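You operate a simulated robot arm through the tools that you are given. There is no shell and no other tool.

Carry out the task below with a simulated robot arm. There is one attempt and no reset: what you move stays moved.

## Task
Stand the white flask on the lift table and wind the table UP.
Fine: Then free the ring knob, slide the ring clamp to the top of its travel and turn the knob to TIGHT. Set down upright: white flask. Where these are worked on the way, their far stop is far enough and under half their travel is too little: ring knob.

Only the result counts: the job must be done as asked and must still hold three seconds after the hand-in. Knocking over, shifting, dropping, spilling or breaking anything else fails it.

## Robot
A 7-joint arm with a two-finger parallel gripper, fixed in place. Base frame: the origin is on the floor under the middle of its stand, x ahead of it, y to its left, z up; the work surface is at about z = 0.76. Readings come in m, degrees, newtons and seconds.
With the tool pointing down near the work surface it reaches from about 0.3 to 0.7 m from the base axis. Its first joint turns from -66.0 to 66.0 degrees. Payload 1.57 kg.
Tool frame: the origin (TCP) lies between the finger pads and is the grasp point; the fingertips stand 0.03 m ahead of it; z points along the fingers, y is the line along which they close. Largest opening 0.11 m; finger width 0.024, thickness 0.012; the body of the gripper, 0.048 by 0.112 m, starts 0.078 m behind the TCP.
Orientation is that of the tool frame in the base frame, as [roll, pitch, yaw] about the fixed x, y, z axes, in that order (R = Rz(yaw) Ry(pitch) Rx(roll)). With the fingers straight down and closing along the base's y, the tool's x points along the base's -x, its y along +y and its z along -z.

## Interface
- The arm moves only by the tool move_arm. Its argument "commands" is a list of rows, each an object (a shift or turn left out is 0, a gripper value left out holds the last) with "slide": the shift along the tool's x, y, z in units of 40 mm (1.0 is 40 mm), a list of three; "rot": the turn, a rotation vector about the tool's x, y, z in units of 4 degrees (1.0 is 4 degrees), a list of three; "grip": the opening, from 0 (shut) to 1 (fully open). In form: [{"slide": [dx, dy, dz], "rot": [ax, ay, az], "grip": grip}, ...]. A call has 1 to 20 rows; each row shifts and turns the commanded pose from where the row before left it, along the tool's axes as they then stand. A call with a number of a shift or a turn outside -1 to 1 is refused whole. A row lasts 0.2 s, in which the tool goes at most 0.05 m and 8.6 degrees; a call with a longer step from one row to the next is refused whole, and so is a gripper value outside its range. A pose out of reach is approached as far as the arm can. The call stops where the force on the tool passes 60 N (or 10 N more than at its start, if that is more) or the arm is blocked; 0.2 s more then pass. Each finger travels about 0.108 m/s and halts on what it meets, pressing with about 37 N; the grip force reading is that of the motor and also rises with nothing between the fingers. The clock runs only during rows and for 0.2 s after the last one: add rows that do not move to give the fingers time. The reply holds the time, the measured pose of the TCP, the force on the tool along the base axes, the opening and the grip force, in the units named above and with some noise, with the torque about the TCP (base axes, N m) and any sound that the robot's microphone picked up.
- Cameras (640 x 400 px; columns grow to the right, rows downward): "scene" is fixed at [0.1771, -0.3994, 1.4029]; the picture's right is [0.63, -0.78, 0.00], its down [-0.49, -0.40, -0.78] and it looks along [0.60, 0.49, -0.63] (base axes); focal length 214 px, centre (320, 200). "wrist" rides on the gripper at [0.07, 0.016, -0.141] in the tool frame; the picture's right is [-0.23, 0.97, 0.00], its down [-0.86, -0.20, -0.48] and it looks along [-0.47, -0.11, 0.88] (tool axes); focal length 222 px, centre (320, 200). There is no depth. A picture from a camera that has moved, and an enlarged one, comes with that camera's place and axes in the base frame and with its lens. The place of the scene camera against the robot may be out by one fixed shift of up to 0.012 m in any direction.
- capture(camera): a new picture of that camera. The clock stands still meanwhile.
- inspect(camera, box): a new picture of the part [left, top, right, bottom] of that camera's present view, enlarged. The clock stands still meanwhile.
- job_done(): hands the job in; it is judged then, once.

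Places have to be worked out from the pictures, the camera data and where the tool is seen. Open the gripper and draw the arm clear of the work before you hand the job in, unless the task says otherwise.

The tools are called after "Request:" as name(argument=value, ...) on one line, values as JSON. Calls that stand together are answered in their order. move_arm: Moves the arm, as the interface text tells. Its arguments: {"type":"object","properties":{"commands":{"type":"array","items":{"type":"object","properties":{"slide":{"type":"array","items":{"type":"number"}},"rot":{"type":"array","items":{"type":"number"}},"grip":{"type":"number"}}}}},"required":["commands"]} The other tools are called the same way: capture (camera) takes a picture; inspect (camera, box) takes an enlarged picture of a part of a camera's view; job_done () hands the job in.

At the start:

```text
time: 0.0
eef_pos: [0.3605, -0.0198, 1.336]
tool_rot: [180.0, 0.1, -179.9]
wrist_force: [-0.5, 1.0, -0.5]
moment: [-0.01, 0.01, 0.0]
finger_gap: 0.1099
finger_force: 0.0
```

scene: 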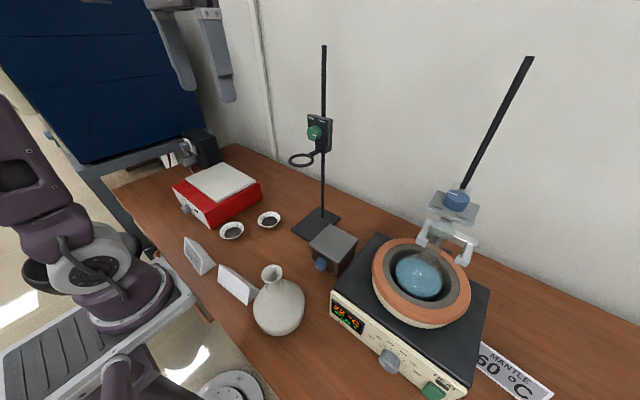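
wrist: 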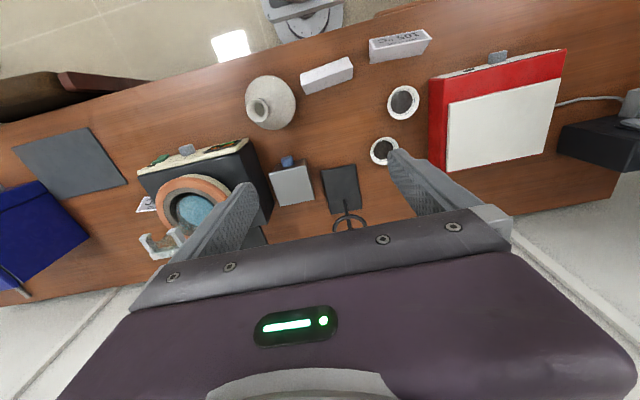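

I start by looking closer at the flask, lift table and ring stand in the scene view before moving anything.

Request:
inspect(camera="scene", box=[220, 200, 380, 350])

Request:
inspect(camera="scene", box=[260, 40, 400, 180])

Request:
inspect(camera="wrist", box=[200, 50, 440, 250])

```text
2.67 times, centred on (300, 275) of scene
camera zoom: at [0.1771, -0.3994, 1.4029], right [0.63, -0.78, 0.0], down [-0.49, -0.4, -0.78], along [0.6, 0.49, -0.63], focal length 572 px, centre (373, 0)
```

zoom: 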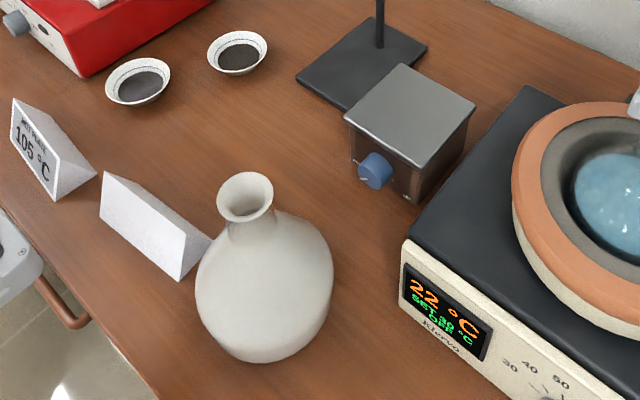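

```text
2.86 times, centred on (330, 110) of scene
camera zoom: at [0.1771, -0.3994, 1.4029], right [0.63, -0.78, 0.0], down [-0.49, -0.4, -0.78], along [0.6, 0.49, -0.63], focal length 613 px, centre (291, 457)
```

zoom: 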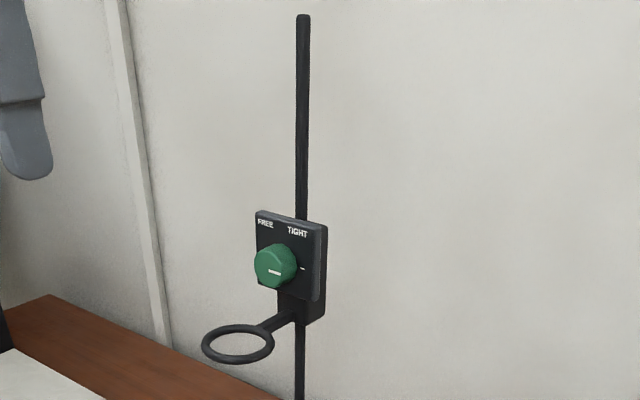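

```text
2.00 times, centred on (320, 150) of wrist
camera zoom: at [0.2909, -0.003, 1.4777], right [0.23, 0.97, 0.0], down [0.85, -0.2, 0.48], along [0.47, -0.11, -0.88], focal length 444 px, centre (320, 300)
```

zoom: 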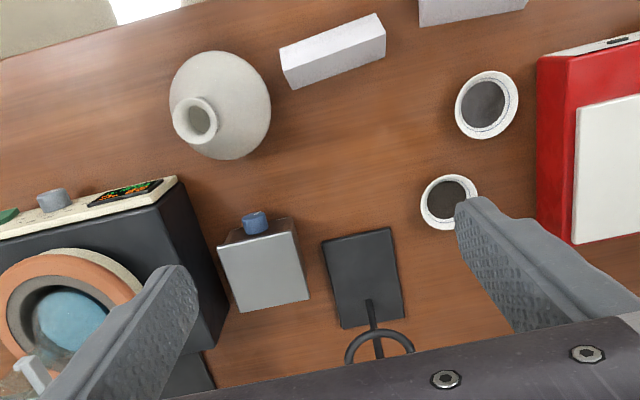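

The flask mouth triangulates to about (0.32, -0.14, 0.965), and the lift table top to about (0.55, -0.15, 0.855). The ring knob comes out near (0.64, 0.0, 1.16). I move above the flask to get a closer wrist view.

Request:
move_arm(commands=[{"slide": [0, -0.6, 0.7], "grip": 1}, {"slide": [0, -0.6, 0.7]}, {"slide": [0, -0.6, 0.7]}, {"slide": [0, -0.6, 0.7]}, {"slide": [0, -0.6, 0.7]}, {"slide": [0, 0, 0]}])

Request:
capture(camera="wrist")

Request:
capture(camera="scene")

```text
time: 1.4
eef_pos: [0.3611, -0.1394, 1.1952]
tool_rot: [-180.0, 0.1, 180.0]
wrist_force: [0.0, 0.3, -1.1]
moment: [-0.02, 0.02, 0.01]
finger_gap: 0.1098
finger_force: 0.1
```

```text
taken
camera wrist: at [0.2921, -0.1232, 1.3372], right [0.23, 0.97, 0.0], down [0.85, -0.2, 0.48], along [0.47, -0.11, -0.88], focal length 222 px, centre (320, 200)
```

wrist: 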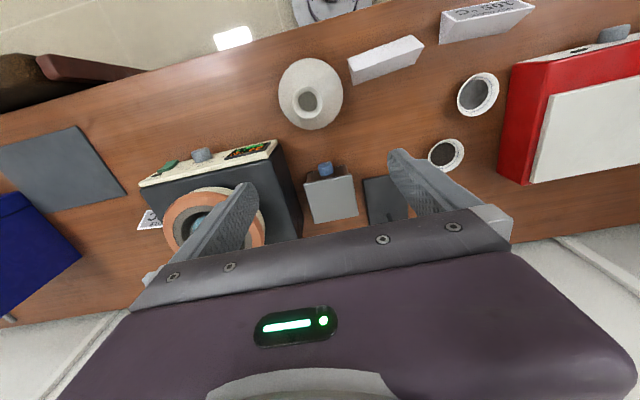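

```text
taken
```

scene: 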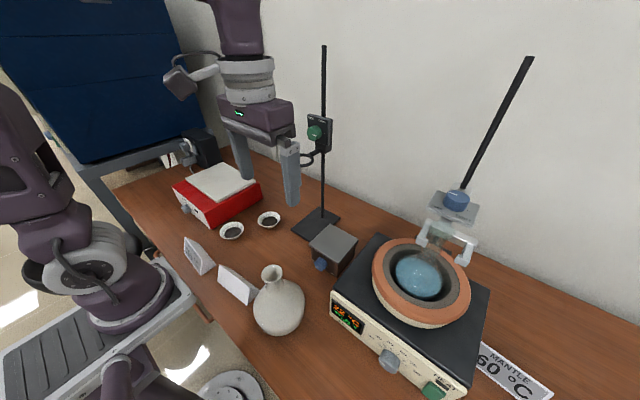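

The mouth is re-estimated at about (0.322, -0.146, 0.95). I lower the tool above the flask, with the fingertips still well over the mouth, for a precise view.

Request:
move_arm(commands=[{"slide": [0.195, -0.03, 0.7]}, {"slide": [0.195, -0.03, 0.7]}, {"slide": [0.195, -0.03, 0.7]}, {"slide": [0.195, -0.03, 0.7]}, {"slide": [0.195, -0.03, 0.7]}, {"slide": [0, 0, 0]}])

Request:
capture(camera="wrist")

Request:
capture(camera="scene")

```text
time: 2.8
eef_pos: [0.322, -0.1451, 1.0543]
tool_rot: [179.9, 0.0, -179.9]
wrist_force: [-0.1, 0.7, 0.7]
moment: [-0.01, -0.03, 0.01]
finger_gap: 0.1097
finger_force: 0.0
```

```text
taken
camera wrist: at [0.2527, -0.1292, 1.1965], right [0.23, 0.97, 0.0], down [0.85, -0.2, 0.48], along [0.47, -0.11, -0.88], focal length 222 px, centre (320, 200)
```

wrist: 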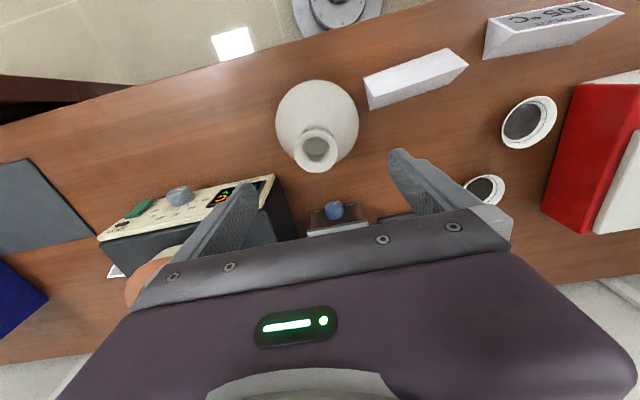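

```text
taken
```

scene: 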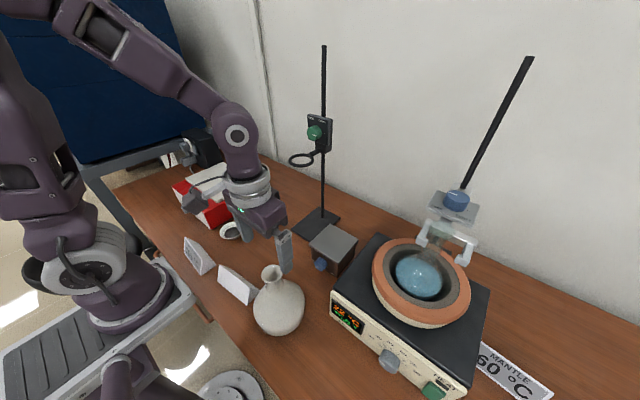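

I zoom in on the mouth and neck from both cameras to get accurate dimensions.

Request:
inspect(camera="wrist", box=[256, 70, 384, 190])

Request:
inspect(camera="scene", box=[230, 220, 340, 345])

```text
3.33 times, centred on (320, 130) of wrist
camera zoom: at [0.2527, -0.1292, 1.1965], right [0.23, 0.97, 0.0], down [0.85, -0.2, 0.48], along [0.47, -0.11, -0.88], focal length 740 px, centre (320, 433)
```

zoom: 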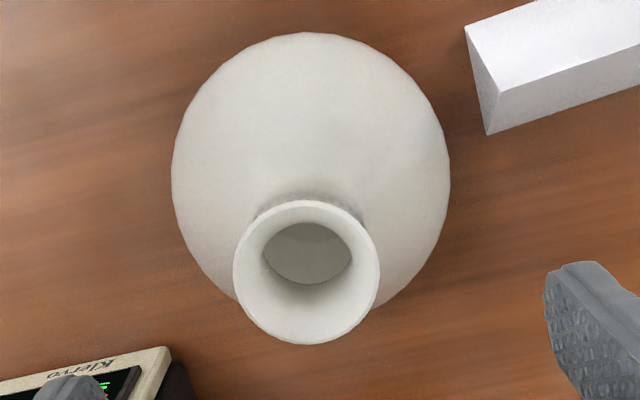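

```text
3.20 times, centred on (285, 282) of scene
camera zoom: at [0.1771, -0.3994, 1.4029], right [0.63, -0.78, 0.0], down [-0.49, -0.4, -0.78], along [0.6, 0.49, -0.63], focal length 686 px, centre (432, -64)
```

zoom: 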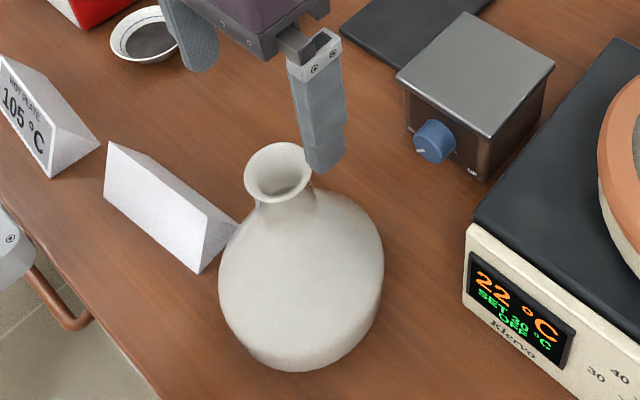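

The knob on the lift table has a pointer and an "UP" mark at lower right. I zoom further on it with the scene camera, and also on the ring clamp's knob.

Request:
inspect(camera="scene", box=[300, 220, 364, 280])

Request:
inspect(camera="scene", box=[280, 105, 350, 175])

```text
6.67 times, centred on (332, 250) of scene
camera zoom: at [0.1771, -0.3994, 1.4029], right [0.63, -0.78, 0.0], down [-0.49, -0.4, -0.78], along [0.6, 0.49, -0.63], focal length 1430 px, centre (240, -133)
```

zoom: 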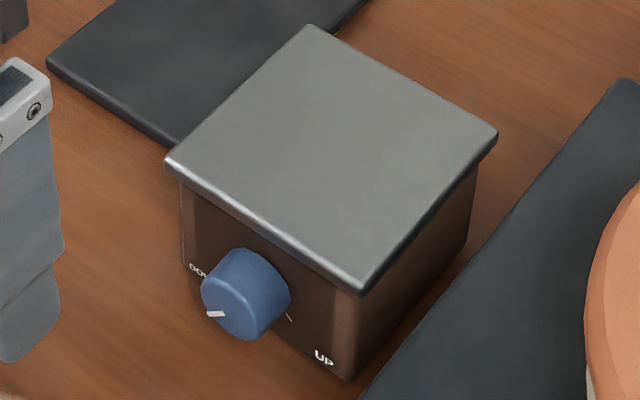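

```text
5.71 times, centred on (315, 140) of scene
camera zoom: at [0.1771, -0.3994, 1.4029], right [0.63, -0.78, 0.0], down [-0.49, -0.4, -0.78], along [0.6, 0.49, -0.63], focal length 1226 px, centre (349, 543)
```

zoom: 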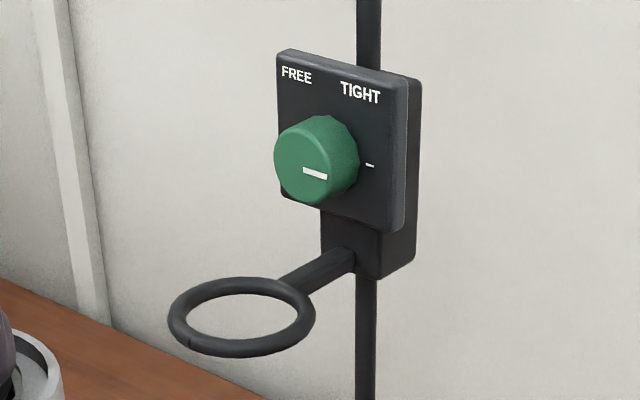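

The lift knob sits on the front face with DOWN on the left and UP on the right. The ring knob points at its right-hand tick, which looks like TIGHT. I raise the hand, move left and tilt the tool forward to view both knobs more frontally.

Request:
move_arm(commands=[{"slide": [-0.19, 0.72, -0.3]}, {"slide": [-0.19, 0.72, -0.3]}, {"slide": [-0.19, 0.72, -0.3]}, {"slide": [-0.19, 0.72, -0.3]}, {"slide": [-0.19, 0.72, -0.3]}, {"rot": [0, -1, 0]}, {"rot": [0, -1, 0]}, {"rot": [0, -1, 0]}, {"rot": [0, -1, 0]}, {"rot": [0, -1, 0]}, {"rot": [0, -1, 0]}, {"rot": [0, -1, 0]}, {"rot": [0, -1, 0]}, {"rot": [0, -1, 0]}, {"rot": [0, -1, 0]}, {"slide": [0, 0, 0]}])

Request:
capture(camera="wrist")

Request:
capture(camera="scene")

```text
time: 6.2
eef_pos: [0.3583, -0.0026, 1.1149]
tool_rot: [179.8, 37.9, 179.9]
wrist_force: [-0.6, -0.3, -0.4]
moment: [0.01, -0.01, 0.01]
finger_gap: 0.1099
finger_force: 0.0
```

```text
taken
camera wrist: at [0.2166, 0.0142, 1.184], right [0.18, 0.97, 0.14], down [0.38, -0.2, 0.9], along [0.91, -0.11, -0.41], focal length 222 px, centre (320, 200)
```

wrist: 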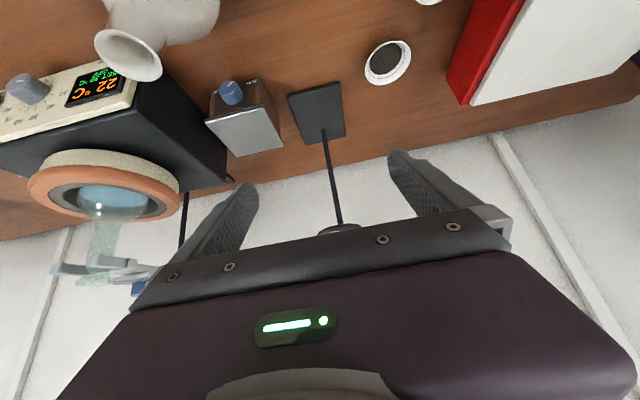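

```text
taken
```

scene: 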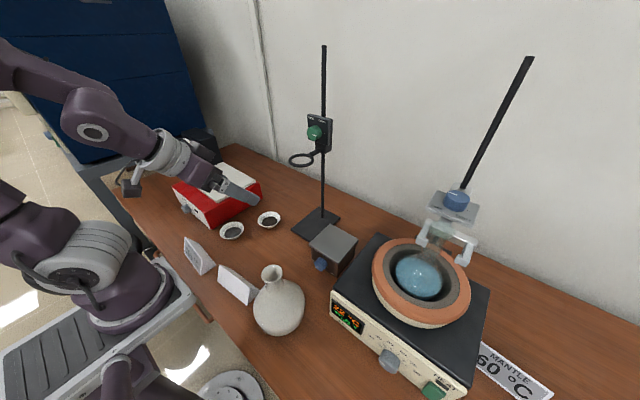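

The image is upside down (picture-down is world-up). I zoom in on the lift table and the stand area.

Request:
inspect(camera="wrist", box=[190, 60, 290, 170])

Request:
inspect(camera="wrist", box=[60, 0, 380, 200])

```text
3.64 times, centred on (240, 115) of wrist
camera zoom: at [0.2166, 0.0142, 1.184], right [0.18, 0.97, 0.14], down [0.38, -0.2, 0.9], along [0.91, -0.11, -0.41], focal length 808 px, centre (611, 509)
```

zoom: 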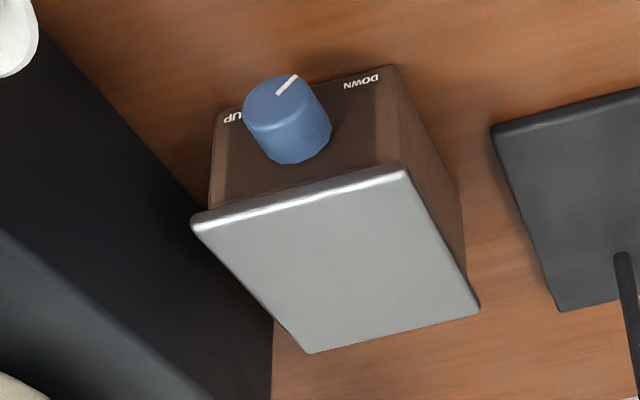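

```text
2.00 times, centred on (220, 100) of wrist
camera zoom: at [0.2166, 0.0142, 1.184], right [0.18, 0.97, 0.14], down [0.38, -0.2, 0.9], along [0.91, -0.11, -0.41], focal length 444 px, centre (520, 400)
```

zoom: 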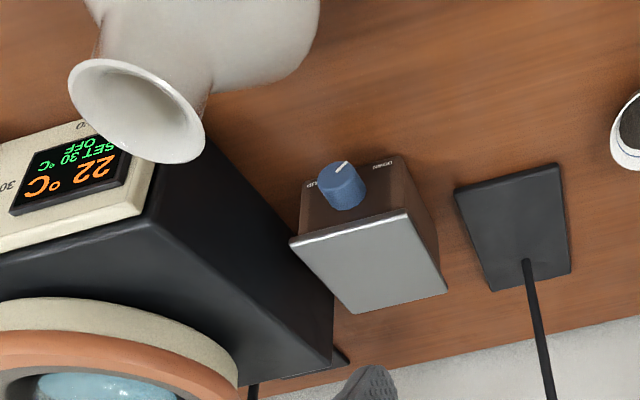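

The top plate works out to about 0.113 m square, centred at (0.551, -0.151, 0.86) and square to the axes. The lift knob axis is near y=-0.151, z≈0.815, with its pointer near 8 o'clock (DOWN). I look closely at the flask's neck profile.

Request:
inspect(camera="scene", box=[245, 255, 315, 345])

Request:
inspect(camera="wrist", box=[80, 0, 240, 100])

```text
4.44 times, centred on (280, 300) of scene
camera zoom: at [0.1771, -0.3993, 1.4029], right [0.63, -0.78, 0.0], down [-0.49, -0.4, -0.78], along [0.6, 0.49, -0.63], focal length 953 px, centre (498, -244)
```

zoom: 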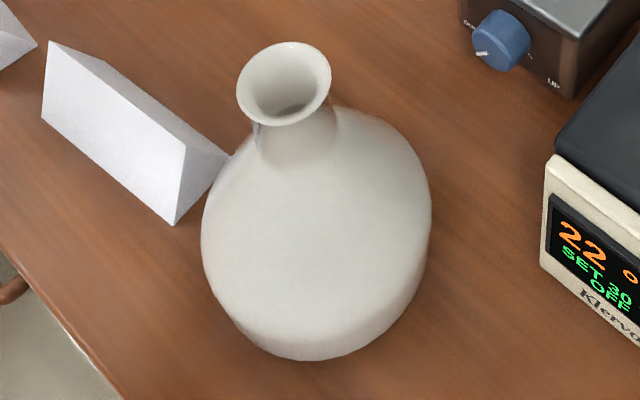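

```text
4.00 times, centred on (160, 50) of wrist
camera zoom: at [0.2166, 0.0142, 1.184], right [0.18, 0.97, 0.14], down [0.38, -0.2, 0.9], along [0.91, -0.11, -0.41], focal length 888 px, centre (960, 800)
```

zoom: 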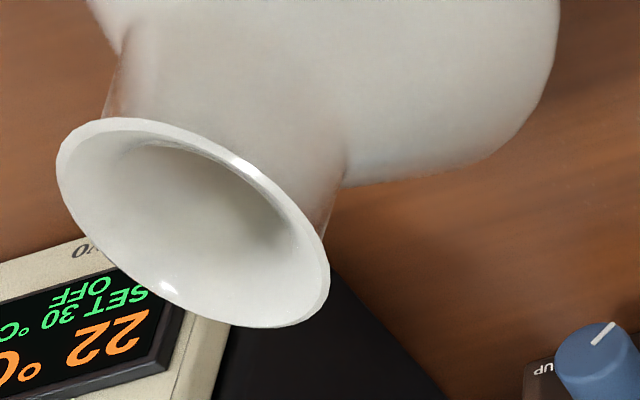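

The rim centre triangulates to about (0.317, -0.148, 0.968), with a neck roughly 3–3.5 cm long. I bring the tool back to vertical and return above the flask.

Request:
move_arm(commands=[{"rot": [0, 1, 0]}, {"rot": [0, 1, 0]}, {"rot": [0, 1, 0]}, {"rot": [0, 1, 0]}, {"rot": [0, 1, 0]}, {"rot": [0, 1, 0]}, {"rot": [0, 1, 0]}, {"rot": [0, 1, 0]}, {"rot": [0, 1, 0]}, {"rot": [0, 1, 0]}, {"slide": [0.215, -0.73, 0.25]}, {"slide": [0.215, -0.73, 0.25]}, {"slide": [0.215, -0.73, 0.25]}, {"slide": [0.215, -0.73, 0.25]}, {"slide": [0.215, -0.73, 0.25]}, {"slide": [0, 0, 0]}, {"slide": [0, 0, 0]}])

Request:
inspect(camera="wrist", box=[256, 90, 384, 210])

```text
time: 9.8
eef_pos: [0.3169, -0.1478, 1.0651]
tool_rot: [180.0, 0.0, -179.9]
wrist_force: [0.1, 0.1, 0.6]
moment: [0.02, -0.02, 0.03]
finger_gap: 0.1102
finger_force: 0.1
```

```text
3.33 times, centred on (320, 150) of wrist
camera zoom: at [0.2475, -0.1307, 1.2074], right [0.23, 0.97, 0.0], down [0.85, -0.2, 0.48], along [0.47, -0.11, -0.88], focal length 740 px, centre (320, 367)
```

zoom: 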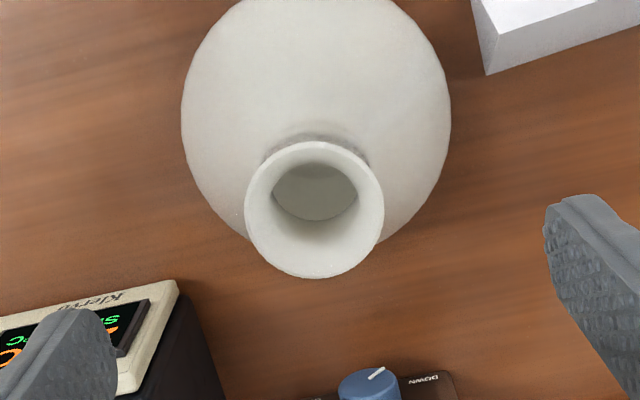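

The rim lines up with the tool axis to within 2 mm. I descend to just above the neck grasp height, correcting y slightly.

Request:
move_arm(commands=[{"slide": [0, -0.055, 0.4], "grip": 1}, {"slide": [0, 0, 0.4]}, {"slide": [0, 0, 0.4]}, {"slide": [0, 0, 0.4]}, {"slide": [0, 0, 0.4]}, {"slide": [0, 0, 0.3]}, {"slide": [0, 0, 0]}, {"slide": [0, 0, 0]}])

Request:
inspect(camera="scene", box=[240, 220, 330, 320])

Request:
capture(camera="wrist")

```text
time: 11.6
eef_pos: [0.318, -0.1491, 0.9746]
tool_rot: [179.9, 0.0, -180.0]
wrist_force: [0.3, -0.1, 1.7]
moment: [0.01, -0.02, -0.01]
finger_gap: 0.11
finger_force: 0.1
```

```text
4.00 times, centred on (285, 270) of scene
camera zoom: at [0.1771, -0.3994, 1.4029], right [0.63, -0.78, 0.0], down [-0.49, -0.4, -0.78], along [0.6, 0.49, -0.63], focal length 858 px, centre (460, -80)
```

zoom: 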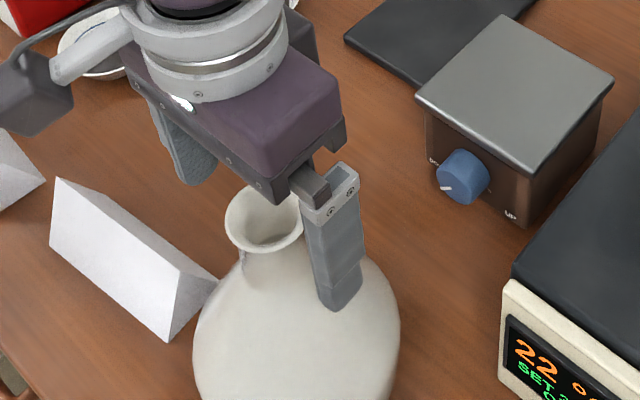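

```text
taken
camera wrist: at [0.248, -0.1329, 1.1157], right [0.23, 0.97, 0.0], down [0.85, -0.2, 0.48], along [0.47, -0.11, -0.88], focal length 222 px, centre (320, 200)
```

wrist: 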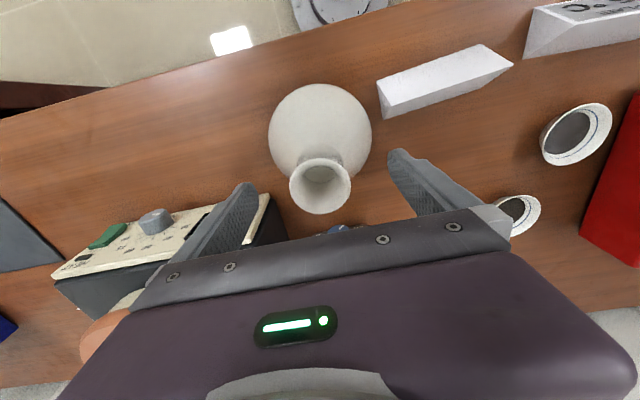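

The rim sits about 15 mm below the TCP, so the fingertips are around 15 mm below the rim. I go 11 mm lower and close gently on the neck.

Request:
move_arm(commands=[{"slide": [0, 0, 0.28], "grip": 1}, {"slide": [0, 0, 0], "grip": 1}, {"grip": 0.6}, {"grip": 0.5}, {"grip": 0.45}, {"grip": 0.4}, {"grip": 0.3}, {"grip": 0.2}, {"grip": 0.1}, {"grip": 0}, {"grip": 0}])

Request:
capture(camera="wrist")

Request:
inspect(camera="scene", box=[240, 220, 330, 320])

```text
time: 14.0
eef_pos: [0.3171, -0.1492, 0.9625]
tool_rot: [179.9, 0.1, 179.9]
wrist_force: [0.9, -0.4, 0.9]
moment: [0.01, -0.06, 0.01]
finger_gap: 0.0462
finger_force: 36.6
```

```text
taken
camera wrist: at [0.2481, -0.1331, 1.1042], right [0.23, 0.97, 0.0], down [0.85, -0.2, 0.48], along [0.47, -0.11, -0.88], focal length 222 px, centre (320, 200)
```

wrist: 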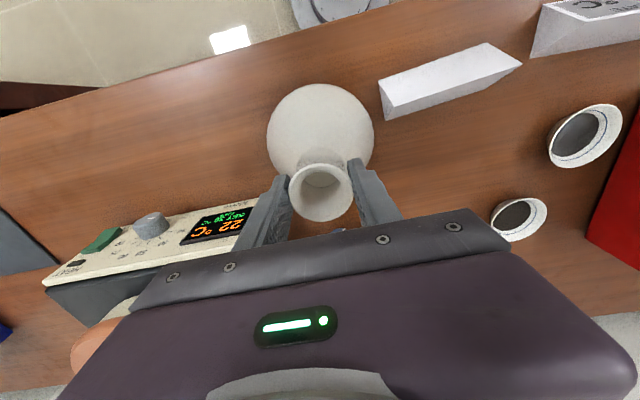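

```text
4.00 times, centred on (285, 270) of scene
camera zoom: at [0.1771, -0.3994, 1.4029], right [0.63, -0.78, 0.0], down [-0.49, -0.4, -0.78], along [0.6, 0.49, -0.63], focal length 858 px, centre (460, -80)
```

zoom: 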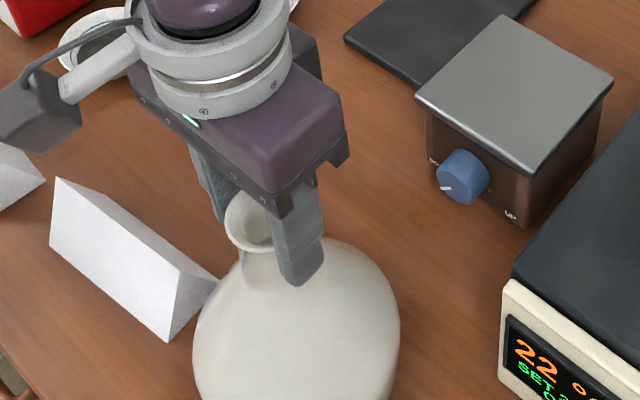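

Grip closed on the neck/rim at 46 mm with 36.6 N. I lift slowly by 2 cm to test the hold.

Request:
move_arm(commands=[{"slide": [0, 0, -0.1], "grip": 0}, {"slide": [0, 0, -0.15]}, {"slide": [0, 0, -0.15]}, {"slide": [0, 0, -0.1]}, {"slide": [0, 0, 0]}, {"slide": [0, 0, 0]}])

Request:
inspect(camera="scene", box=[230, 210, 340, 345])

Request:
capture(camera="wrist")

```text
time: 15.4
eef_pos: [0.3172, -0.1492, 0.983]
tool_rot: [-180.0, 0.1, 180.0]
wrist_force: [-0.8, 1.0, -3.0]
moment: [0.0, 0.04, -0.01]
finger_gap: 0.0463
finger_force: 36.9
```

```text
2.96 times, centred on (285, 278) of scene
camera zoom: at [0.1771, -0.3994, 1.4029], right [0.63, -0.78, 0.0], down [-0.49, -0.4, -0.78], along [0.6, 0.49, -0.63], focal length 636 px, centre (424, -30)
```

zoom: 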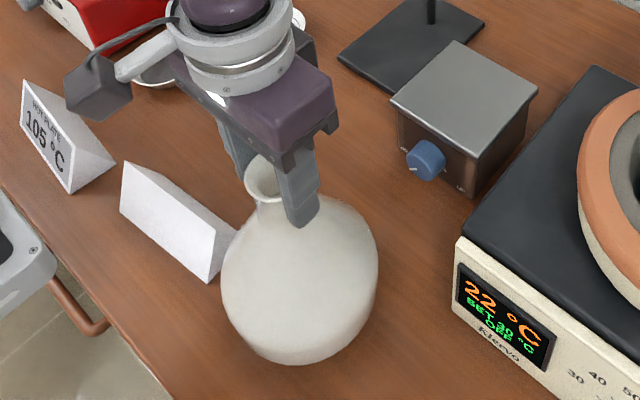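

```text
taken
camera wrist: at [0.2477, -0.1334, 1.1247], right [0.23, 0.97, 0.0], down [0.85, -0.2, 0.48], along [0.47, -0.11, -0.88], focal length 222 px, centre (320, 200)
```

wrist: 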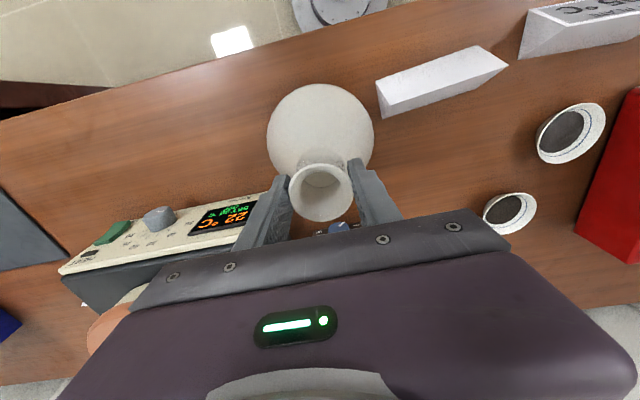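

The flask is held securely (about 3 N extra weight) and hasn't slipped. I raise it clear and carry it forward slowly to above the lift table.

Request:
move_arm(commands=[{"slide": [0, 0, -0.3], "grip": 0}, {"slide": [0, 0, -0.5]}, {"slide": [0, 0, -0.6]}, {"slide": [0, 0, -0.6]}, {"slide": [0, 0, -0.6]}, {"slide": [0, 0, -0.6]}, {"slide": [0, 0, -0.5]}, {"slide": [0, 0, -0.3]}, {"slide": [-0.3, 0, 0]}, {"slide": [-0.5, 0, 0]}, {"slide": [-0.6, 0, 0]}, {"slide": [-0.6, 0, 0]}, {"slide": [-0.6, 0, 0]}, {"slide": [-0.6, 0, 0]}, {"slide": [-0.6, -0.02, 0]}, {"slide": [-0.6, -0.02, 0]}, {"slide": [-0.6, 0, 0]}, {"slide": [-0.5, 0, 0]}, {"slide": [-0.37, 0, 0]}, {"slide": [0, 0, 0]}])

Request:
capture(camera="scene")

Request:
capture(camera="wrist")

```text
time: 19.6
eef_pos: [0.5513, -0.1527, 1.143]
tool_rot: [-180.0, 0.1, 180.0]
wrist_force: [-0.1, 0.8, -4.1]
moment: [-0.02, 0.03, 0.02]
finger_gap: 0.0462
finger_force: 36.9
```

```text
taken
```

scene: 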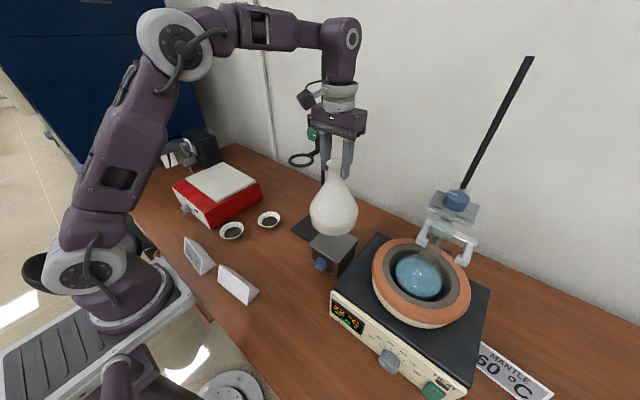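

```text
taken
camera wrist: at [0.4825, -0.1349, 1.2849], right [0.23, 0.97, 0.0], down [0.85, -0.2, 0.48], along [0.47, -0.11, -0.88], focal length 222 px, centre (320, 200)
```

wrist: 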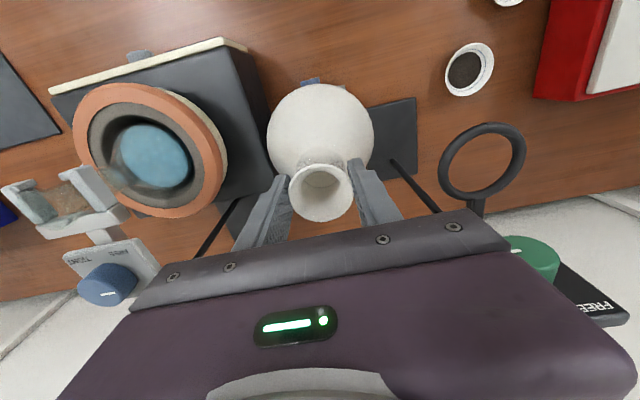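

The flask hangs over the lift table and is clear of the ring. I lower it most of the way, then check the alignment over the plate.

Request:
move_arm(commands=[{"slide": [0, 0.03, 0.3], "grip": 0}, {"slide": [0, 0, 0.4]}, {"slide": [0, 0, 0.4]}, {"slide": [0, 0, 0.3]}, {"slide": [0, 0, 0.2]}, {"slide": [0, 0, 0]}, {"slide": [0, 0, 0]}])

Request:
inspect(camera="scene", box=[280, 180, 390, 290])

```text
time: 21.2
eef_pos: [0.5511, -0.1493, 1.0783]
tool_rot: [-180.0, 0.0, -180.0]
wrist_force: [-0.2, 0.2, -3.9]
moment: [-0.03, 0.02, -0.03]
finger_gap: 0.0463
finger_force: 36.9
```

```text
3.64 times, centred on (335, 235) of scene
camera zoom: at [0.1771, -0.3994, 1.4029], right [0.63, -0.78, 0.0], down [-0.49, -0.4, -0.78], along [0.6, 0.49, -0.63], focal length 780 px, centre (266, 73)
```

zoom: 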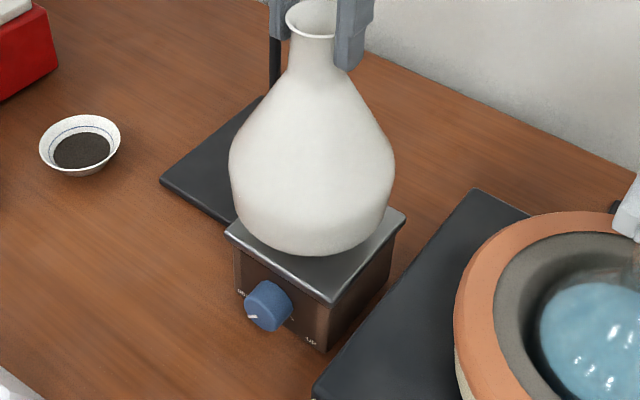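

The flask is well centred over the plate with about 1.5 cm left. I lower it in small increments, watching the vertical force for touchdown.

Request:
move_arm(commands=[{"slide": [0, -0.02, 0.08], "grip": 0}, {"slide": [0, -0.02, 0.08]}, {"slide": [0, 0, 0.08]}, {"slide": [0, 0, 0.04]}, {"slide": [0, 0, 0]}, {"slide": [0, 0, 0]}])

```text
time: 22.6
eef_pos: [0.5524, -0.152, 1.0694]
tool_rot: [180.0, 0.1, 180.0]
wrist_force: [-0.2, 0.9, -3.1]
moment: [0.01, -0.02, 0.01]
finger_gap: 0.0459
finger_force: 37.2
```

No contact yet at z=1.069. I continue down a few millimetres.

Request:
move_arm(commands=[{"slide": [0, 0, 0.05], "grip": 0}, {"slide": [0, 0, 0.05]}, {"slide": [0, 0, 0]}, {"slide": [0, 0, 0]}])

```text
time: 23.6
eef_pos: [0.5518, -0.1512, 1.0646]
tool_rot: [-179.9, 0.1, -180.0]
wrist_force: [0.3, -0.6, -3.5]
moment: [-0.02, 0.0, 0.02]
finger_gap: 0.0461
finger_force: 37.3
```

Still hanging freely (-3.5 N), so I go a further 2 mm down.

Request:
move_arm(commands=[{"slide": [0, 0, 0.05], "grip": 0}, {"slide": [0, 0, 0]}, {"slide": [0, 0, 0]}])

Request:
inspect(camera="scene", box=[300, 200, 370, 280])

```text
time: 24.4
eef_pos: [0.5511, -0.1518, 1.0617]
tool_rot: [-180.0, 0.1, 180.0]
wrist_force: [0.4, -0.3, -3.7]
moment: [0.01, 0.03, 0.01]
finger_gap: 0.0463
finger_force: 37.1
```

```text
5.00 times, centred on (335, 240) of scene
camera zoom: at [0.1771, -0.3994, 1.4029], right [0.63, -0.78, 0.0], down [-0.49, -0.4, -0.78], along [0.6, 0.49, -0.63], focal length 1072 px, centre (245, 0)
```

zoom: 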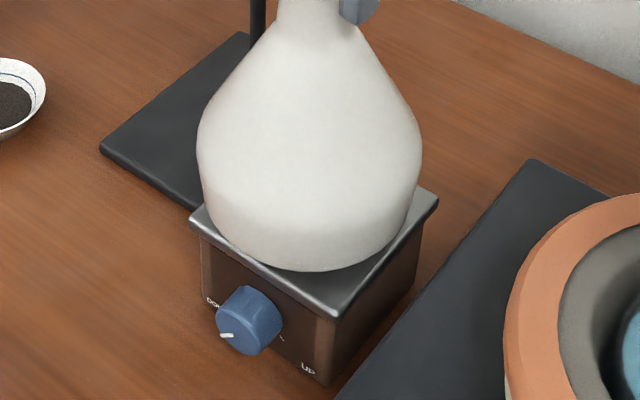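

It looks nearly down, but the load is still on the hand. I continue in 1.6 mm steps.

Request:
move_arm(commands=[{"slide": [0, 0, 0.04], "grip": 0}, {"slide": [0, 0, 0]}, {"slide": [0, 0, 0]}])

```text
time: 25.2
eef_pos: [0.5521, -0.1518, 1.0608]
tool_rot: [179.9, 0.1, 180.0]
wrist_force: [0.2, 0.4, -3.9]
moment: [0.0, -0.02, 0.0]
finger_gap: 0.0461
finger_force: 37.4
```

Force is still -3.9 N, so no touchdown. Another small step.

Request:
move_arm(commands=[{"slide": [0, 0, 0.04], "grip": 0}, {"slide": [0, 0, 0]}, {"slide": [0, 0, 0]}])

```text
time: 26.0
eef_pos: [0.5506, -0.1518, 1.0595]
tool_rot: [-180.0, 0.1, -180.0]
wrist_force: [0.1, 0.2, -3.4]
moment: [-0.01, 0.0, 0.01]
finger_gap: 0.046
finger_force: 37.0
```

Force remains about -3.4 N. I step down again.

Request:
move_arm(commands=[{"slide": [0, 0, 0.04], "grip": 0}, {"slide": [0, 0, 0]}, {"slide": [0, 0, 0]}])

```text
time: 26.8
eef_pos: [0.5514, -0.1514, 1.0577]
tool_rot: [180.0, 0.0, -180.0]
wrist_force: [0.9, 0.4, -3.1]
moment: [0.01, 0.03, -0.02]
finger_gap: 0.046
finger_force: 37.2
```

Still no contact at 1.0577. I step down again.

Request:
move_arm(commands=[{"slide": [0, 0, 0.04], "grip": 0}, {"slide": [0, 0, 0]}, {"slide": [0, 0, 0]}])

Request:
inspect(camera="scene", box=[310, 220, 365, 275])

```text
time: 27.6
eef_pos: [0.5525, -0.1517, 1.056]
tool_rot: [-180.0, 0.0, -180.0]
wrist_force: [0.3, -0.1, -3.3]
moment: [0.02, -0.05, 0.05]
finger_gap: 0.0463
finger_force: 37.0
```

```text
7.27 times, centred on (338, 248) of scene
camera zoom: at [0.1771, -0.3994, 1.4029], right [0.63, -0.78, 0.0], down [-0.49, -0.4, -0.78], along [0.6, 0.49, -0.63], focal length 1560 px, centre (193, -146)
```

zoom: 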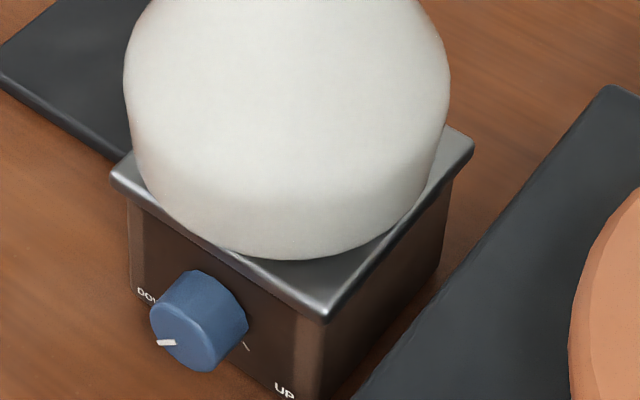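

Still no load transfer at 1.056, so the plate is slightly lower than I estimated, which also puts its centre a few mm further back. I shift 4 mm in +x and continue down.

Request:
move_arm(commands=[{"slide": [-0.1, 0, 0], "grip": 0}, {"slide": [0, 0, 0.04]}, {"slide": [0, 0, 0]}, {"slide": [0, 0, 0]}])

```text
time: 28.6
eef_pos: [0.5558, -0.1514, 1.0543]
tool_rot: [-179.9, 0.2, 180.0]
wrist_force: [-1.4, -0.4, 16.8]
moment: [0.01, 0.45, -0.01]
finger_gap: 0.0459
finger_force: 37.1
```

Touchdown: the vertical force jumped to +17 N. I ease up about 0.8 mm to relieve the pressing, then check the force.

Request:
move_arm(commands=[{"slide": [0, 0, -0.02], "grip": 0}, {"slide": [0, 0, 0]}, {"slide": [0, 0, 0]}])

Request:
inspect(camera="scene", box=[300, 200, 370, 280])

Request:
capture(camera="wrist")

```text
time: 29.4
eef_pos: [0.5552, -0.1515, 1.0549]
tool_rot: [-180.0, 0.2, 180.0]
wrist_force: [1.0, -1.6, 6.2]
moment: [-0.15, -0.48, -0.04]
finger_gap: 0.0459
finger_force: 36.4
```

```text
5.00 times, centred on (335, 240) of scene
camera zoom: at [0.177, -0.3994, 1.403], right [0.63, -0.78, 0.0], down [-0.49, -0.4, -0.78], along [0.6, 0.49, -0.63], focal length 1072 px, centre (245, 0)
```

zoom: 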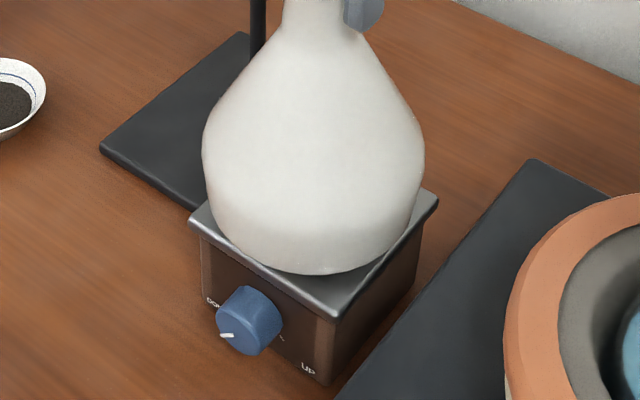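

```text
taken
camera wrist: at [0.4863, -0.1354, 1.1966], right [0.23, 0.97, 0.0], down [0.85, -0.2, 0.48], along [0.47, -0.11, -0.88], focal length 222 px, centre (320, 200)
```

wrist: 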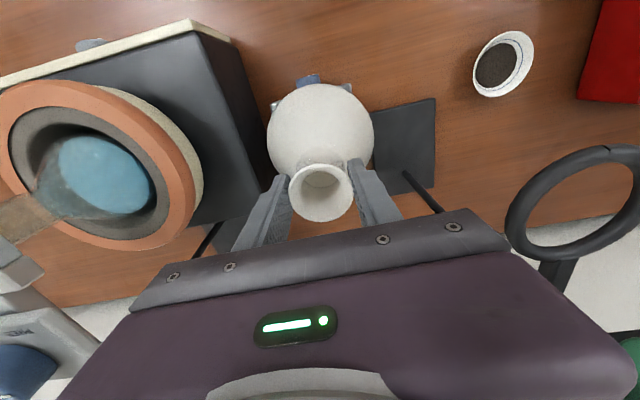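

The flask is well centred on the plate, with about 6 N residual pressing. I ease another 0.4 mm and open the gripper slowly.

Request:
move_arm(commands=[{"slide": [0, 0, -0.01], "grip": 0}, {"slide": [0, 0, 0], "grip": 0}, {"grip": 0.3}, {"grip": 0.45}, {"grip": 0.6}, {"grip": 0.8}, {"grip": 1}, {"grip": 1}, {"grip": 1}])

Request:
inspect(camera="scene", box=[280, 140, 390, 290])

Request:
capture(camera="wrist")

```text
time: 31.4
eef_pos: [0.5553, -0.1529, 1.055]
tool_rot: [-180.0, 0.1, 180.0]
wrist_force: [-0.3, 0.4, -0.3]
moment: [0.0, -0.01, -0.01]
finger_gap: 0.1102
finger_force: 0.0
```

```text
2.67 times, centred on (335, 215) of scene
camera zoom: at [0.1771, -0.3994, 1.4029], right [0.63, -0.78, 0.0], down [-0.49, -0.4, -0.78], along [0.6, 0.49, -0.63], focal length 572 px, centre (280, 160)
```

zoom: 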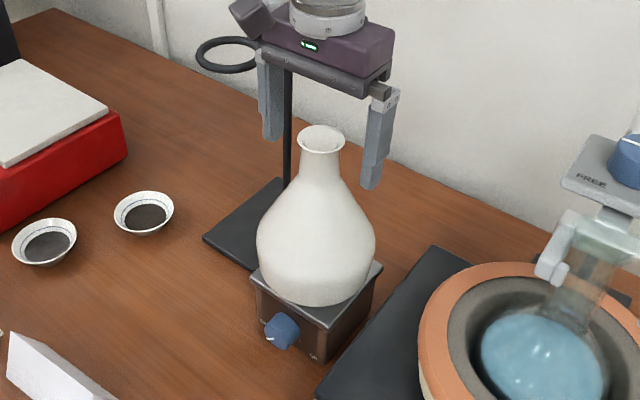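

```text
taken
camera wrist: at [0.4862, -0.1353, 1.1973], right [0.23, 0.97, 0.0], down [0.85, -0.2, 0.48], along [0.47, -0.11, -0.88], focal length 222 px, centre (320, 200)
```

wrist: 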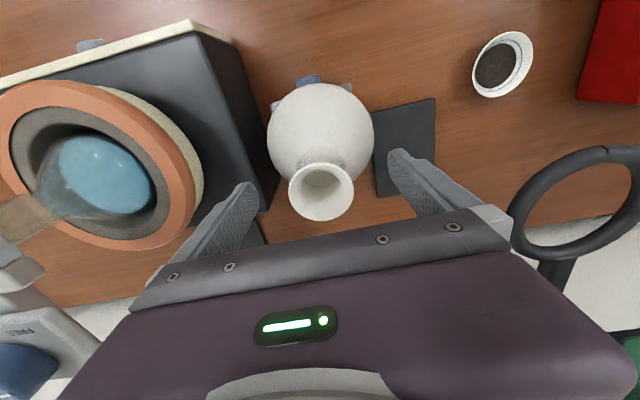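

The flask stands upright on its own, centred on the plate. I withdraw straight up, then back and down in front of the lift table to view its knob.

Request:
move_arm(commands=[{"slide": [0, 0, -0.5], "grip": 1}, {"slide": [0, 0, -0.8]}, {"slide": [0, 0, -0.9]}, {"slide": [0, 0, -0.9]}, {"slide": [0.9, 0, 0]}, {"slide": [0.95, 0, 0]}, {"slide": [0.95, 0, 0]}, {"slide": [0.95, 0, 0]}, {"slide": [0.95, 0, 0]}, {"slide": [0.9, 0, 0]}, {"slide": [0, 0, 0.9]}, {"slide": [0, 0, 0.9]}, {"slide": [0, 0, 0.9]}, {"slide": [0, 0, 0.9]}, {"slide": [0, 0, 0.9]}, {"slide": [0, 0, 0.9]}, {"slide": [0, 0, 0]}])

Request:
move_arm(commands=[{"rot": [0, -1, 0]}, {"rot": [0, -1, 0]}, {"rot": [0, -1, 0]}, {"rot": [0, -1, 0]}, {"rot": [0, -1, 0]}, {"rot": [0, -1, 0]}, {"rot": [0, -1, 0]}, {"rot": [0, -1, 0]}, {"rot": [0, 0, 0]}, {"rot": [0, 0, 0]}])

Request:
capture(camera="wrist")

Request:
capture(camera="scene")

```text
time: 35.0
eef_pos: [0.3319, -0.1523, 0.9615]
tool_rot: [180.0, 0.1, -179.9]
wrist_force: [1.2, 0.6, 0.2]
moment: [0.02, -0.03, 0.02]
finger_gap: 0.1103
finger_force: 0.1
```

```text
time: 37.2
eef_pos: [0.4032, -0.152, 0.9634]
tool_rot: [180.0, 32.0, 179.9]
wrist_force: [0.7, -0.7, -0.8]
moment: [0.01, 0.0, 0.03]
finger_gap: 0.1099
finger_force: 0.0
out of reach, approached as far as the arm can: row 6, 7, 8
```

```text
taken
camera wrist: at [0.2701, -0.1363, 1.0472], right [0.19, 0.97, 0.12], down [0.47, -0.2, 0.86], along [0.86, -0.11, -0.5], focal length 222 px, centre (320, 200)
```

wrist: 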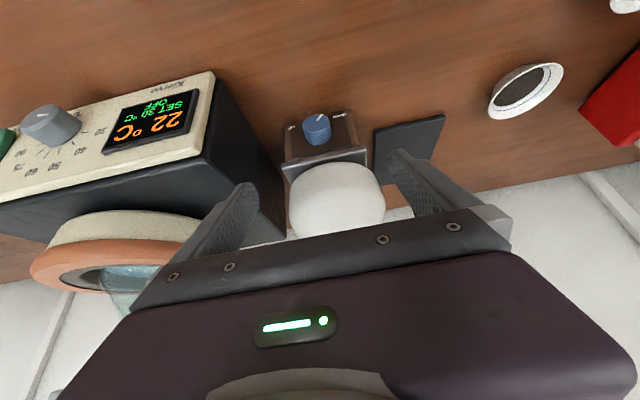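

```text
taken
```

scene: 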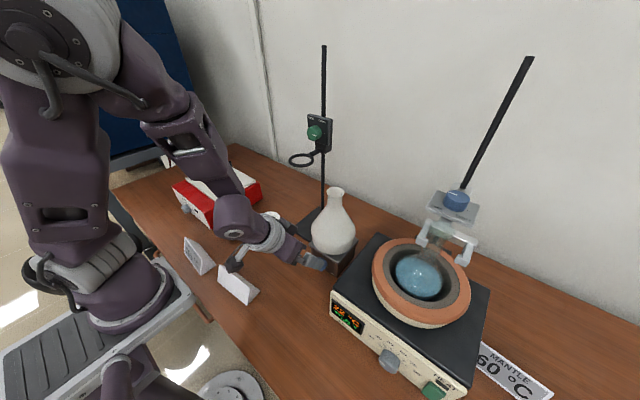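

At this tilt, x=0.33 is too close in, so the arm stopped at x≈0.403, which is still a useful view. I zoom on the knob and labels.

Request:
inspect(camera="wrist", box=[265, 90, 375, 180])

Request:
inspect(camera="scene", box=[270, 180, 380, 300])

```text
4.44 times, centred on (320, 135) of wrist
camera zoom: at [0.2701, -0.1363, 1.0472], right [0.19, 0.97, 0.12], down [0.47, -0.2, 0.86], along [0.86, -0.11, -0.5], focal length 987 px, centre (320, 489)
```

zoom: 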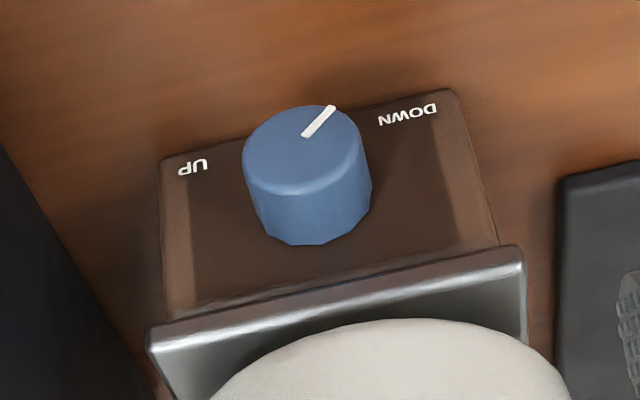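

```text
3.33 times, centred on (325, 240) of scene
camera zoom: at [0.1771, -0.3994, 1.4029], right [0.63, -0.78, 0.0], down [-0.49, -0.4, -0.78], along [0.6, 0.49, -0.63], focal length 715 px, centre (303, 67)
```

zoom: 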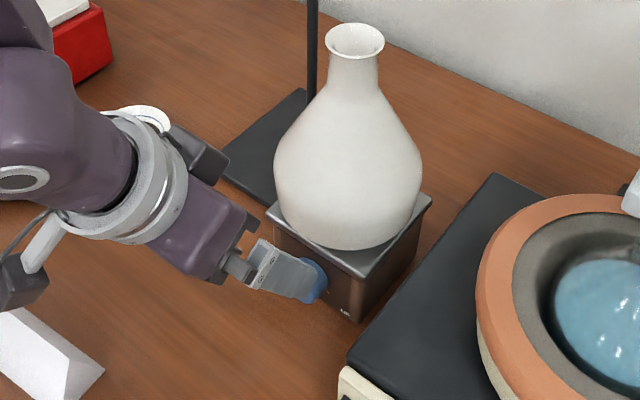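

The knob face centre comes out at (0.479, -0.1535, 0.808), about 36 mm in diameter. It must turn clockwise seen from the front, from about 8 o'clock over the top to UP. Before planning the grasp, I test how the commanded pose relates to the actual one with a small safe +x move.

Request:
move_arm(commands=[{"slide": [-0.424, 0, 0.265], "grip": 1}, {"slide": [0, 0, 0]}, {"slide": [0, 0, 0]}])

```text
time: 38.0
eef_pos: [0.4231, -0.1526, 0.9635]
tool_rot: [-179.9, 32.1, 180.0]
wrist_force: [0.8, 0.3, 0.1]
moment: [0.03, 0.02, -0.03]
finger_gap: 0.1102
finger_force: 0.1
```

The commanded pose follows the achieved one, which makes planning simple. I move left and roll the hand -48° about the base x axis in free space, with the gripper half open, to check that this leaning grasp pose is reachable.

Request:
move_arm(commands=[{"slide": [0.193, 0.757, 0.52], "grip": 0.55}, {"slide": [0.193, 0.757, 0.52]}, {"rot": [0.848, 0, -0.53]}, {"rot": [0.848, 0, -0.53]}, {"rot": [0.848, 0, -0.53]}, {"rot": [0.848, 0, -0.53]}, {"rot": [0.848, 0, -0.53]}, {"rot": [0.848, 0, -0.53]}, {"rot": [0.848, 0, -0.53]}, {"rot": [0.848, 0, -0.53]}, {"rot": [0.848, 0, -0.53]}, {"rot": [0.848, 0, -0.53]}, {"rot": [0.848, 0, -0.53]}, {"rot": [0.848, 0, -0.53]}, {"slide": [0, 0, 0]}, {"slide": [0, 0, 0]}])

Request:
capture(camera="scene")

Request:
capture(camera="wrist")

```text
time: 41.4
eef_pos: [0.4323, -0.0928, 0.9208]
tool_rot: [-127.3, 20.9, -155.1]
wrist_force: [-0.5, -0.3, 0.1]
moment: [-0.03, 0.01, 0.01]
finger_gap: 0.0605
finger_force: 0.0
```

```text
taken
```

scene: 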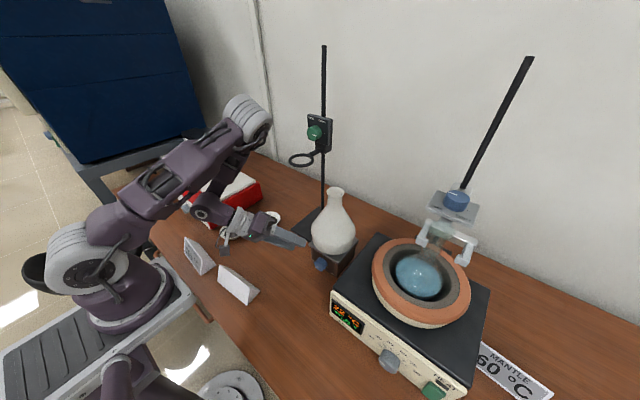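

```text
taken
camera wrist: at [0.2988, -0.0199, 0.9639], right [0.19, 0.74, -0.64], down [0.47, 0.5, 0.72], along [0.86, -0.44, -0.25], focal length 222 px, centre (320, 200)
```

wrist: 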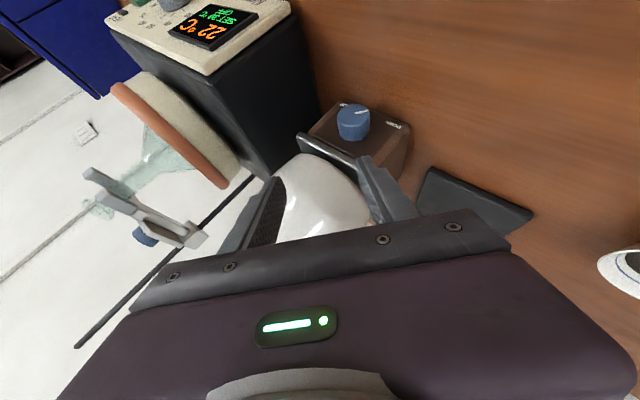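

The leaning pose is reachable and matches my plan (tool z ≈ (0.53, -0.63, -0.57)). I zoom in to refine the knob location from this new angle.

Request:
inspect(camera="wrist", box=[290, 80, 430, 180])

Request:
inspect(camera="scene", box=[230, 190, 370, 290])

```text
4.00 times, centred on (360, 130) of wrist
camera zoom: at [0.2988, -0.0199, 0.9639], right [0.19, 0.74, -0.64], down [0.47, 0.5, 0.72], along [0.86, -0.44, -0.25], focal length 888 px, centre (160, 480)
```

zoom: 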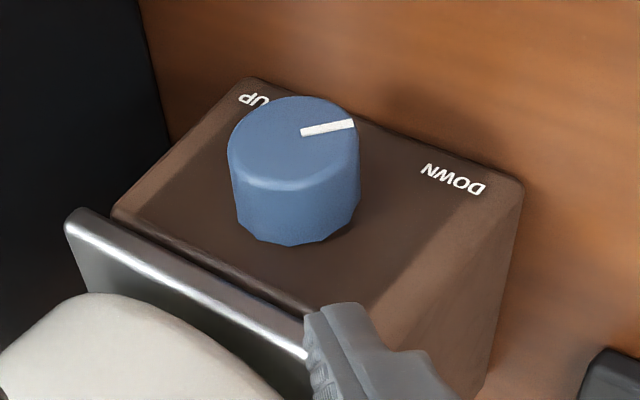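

```text
4.00 times, centred on (300, 240) of scene
camera zoom: at [0.1771, -0.3993, 1.4029], right [0.63, -0.78, 0.0], down [-0.49, -0.4, -0.78], along [0.6, 0.49, -0.63], focal length 858 px, centre (400, 40)
```

zoom: 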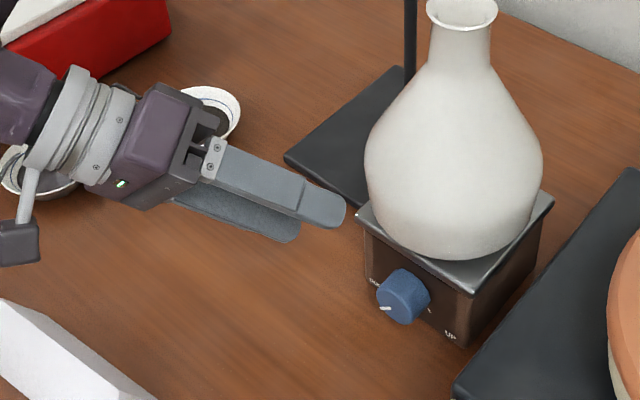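

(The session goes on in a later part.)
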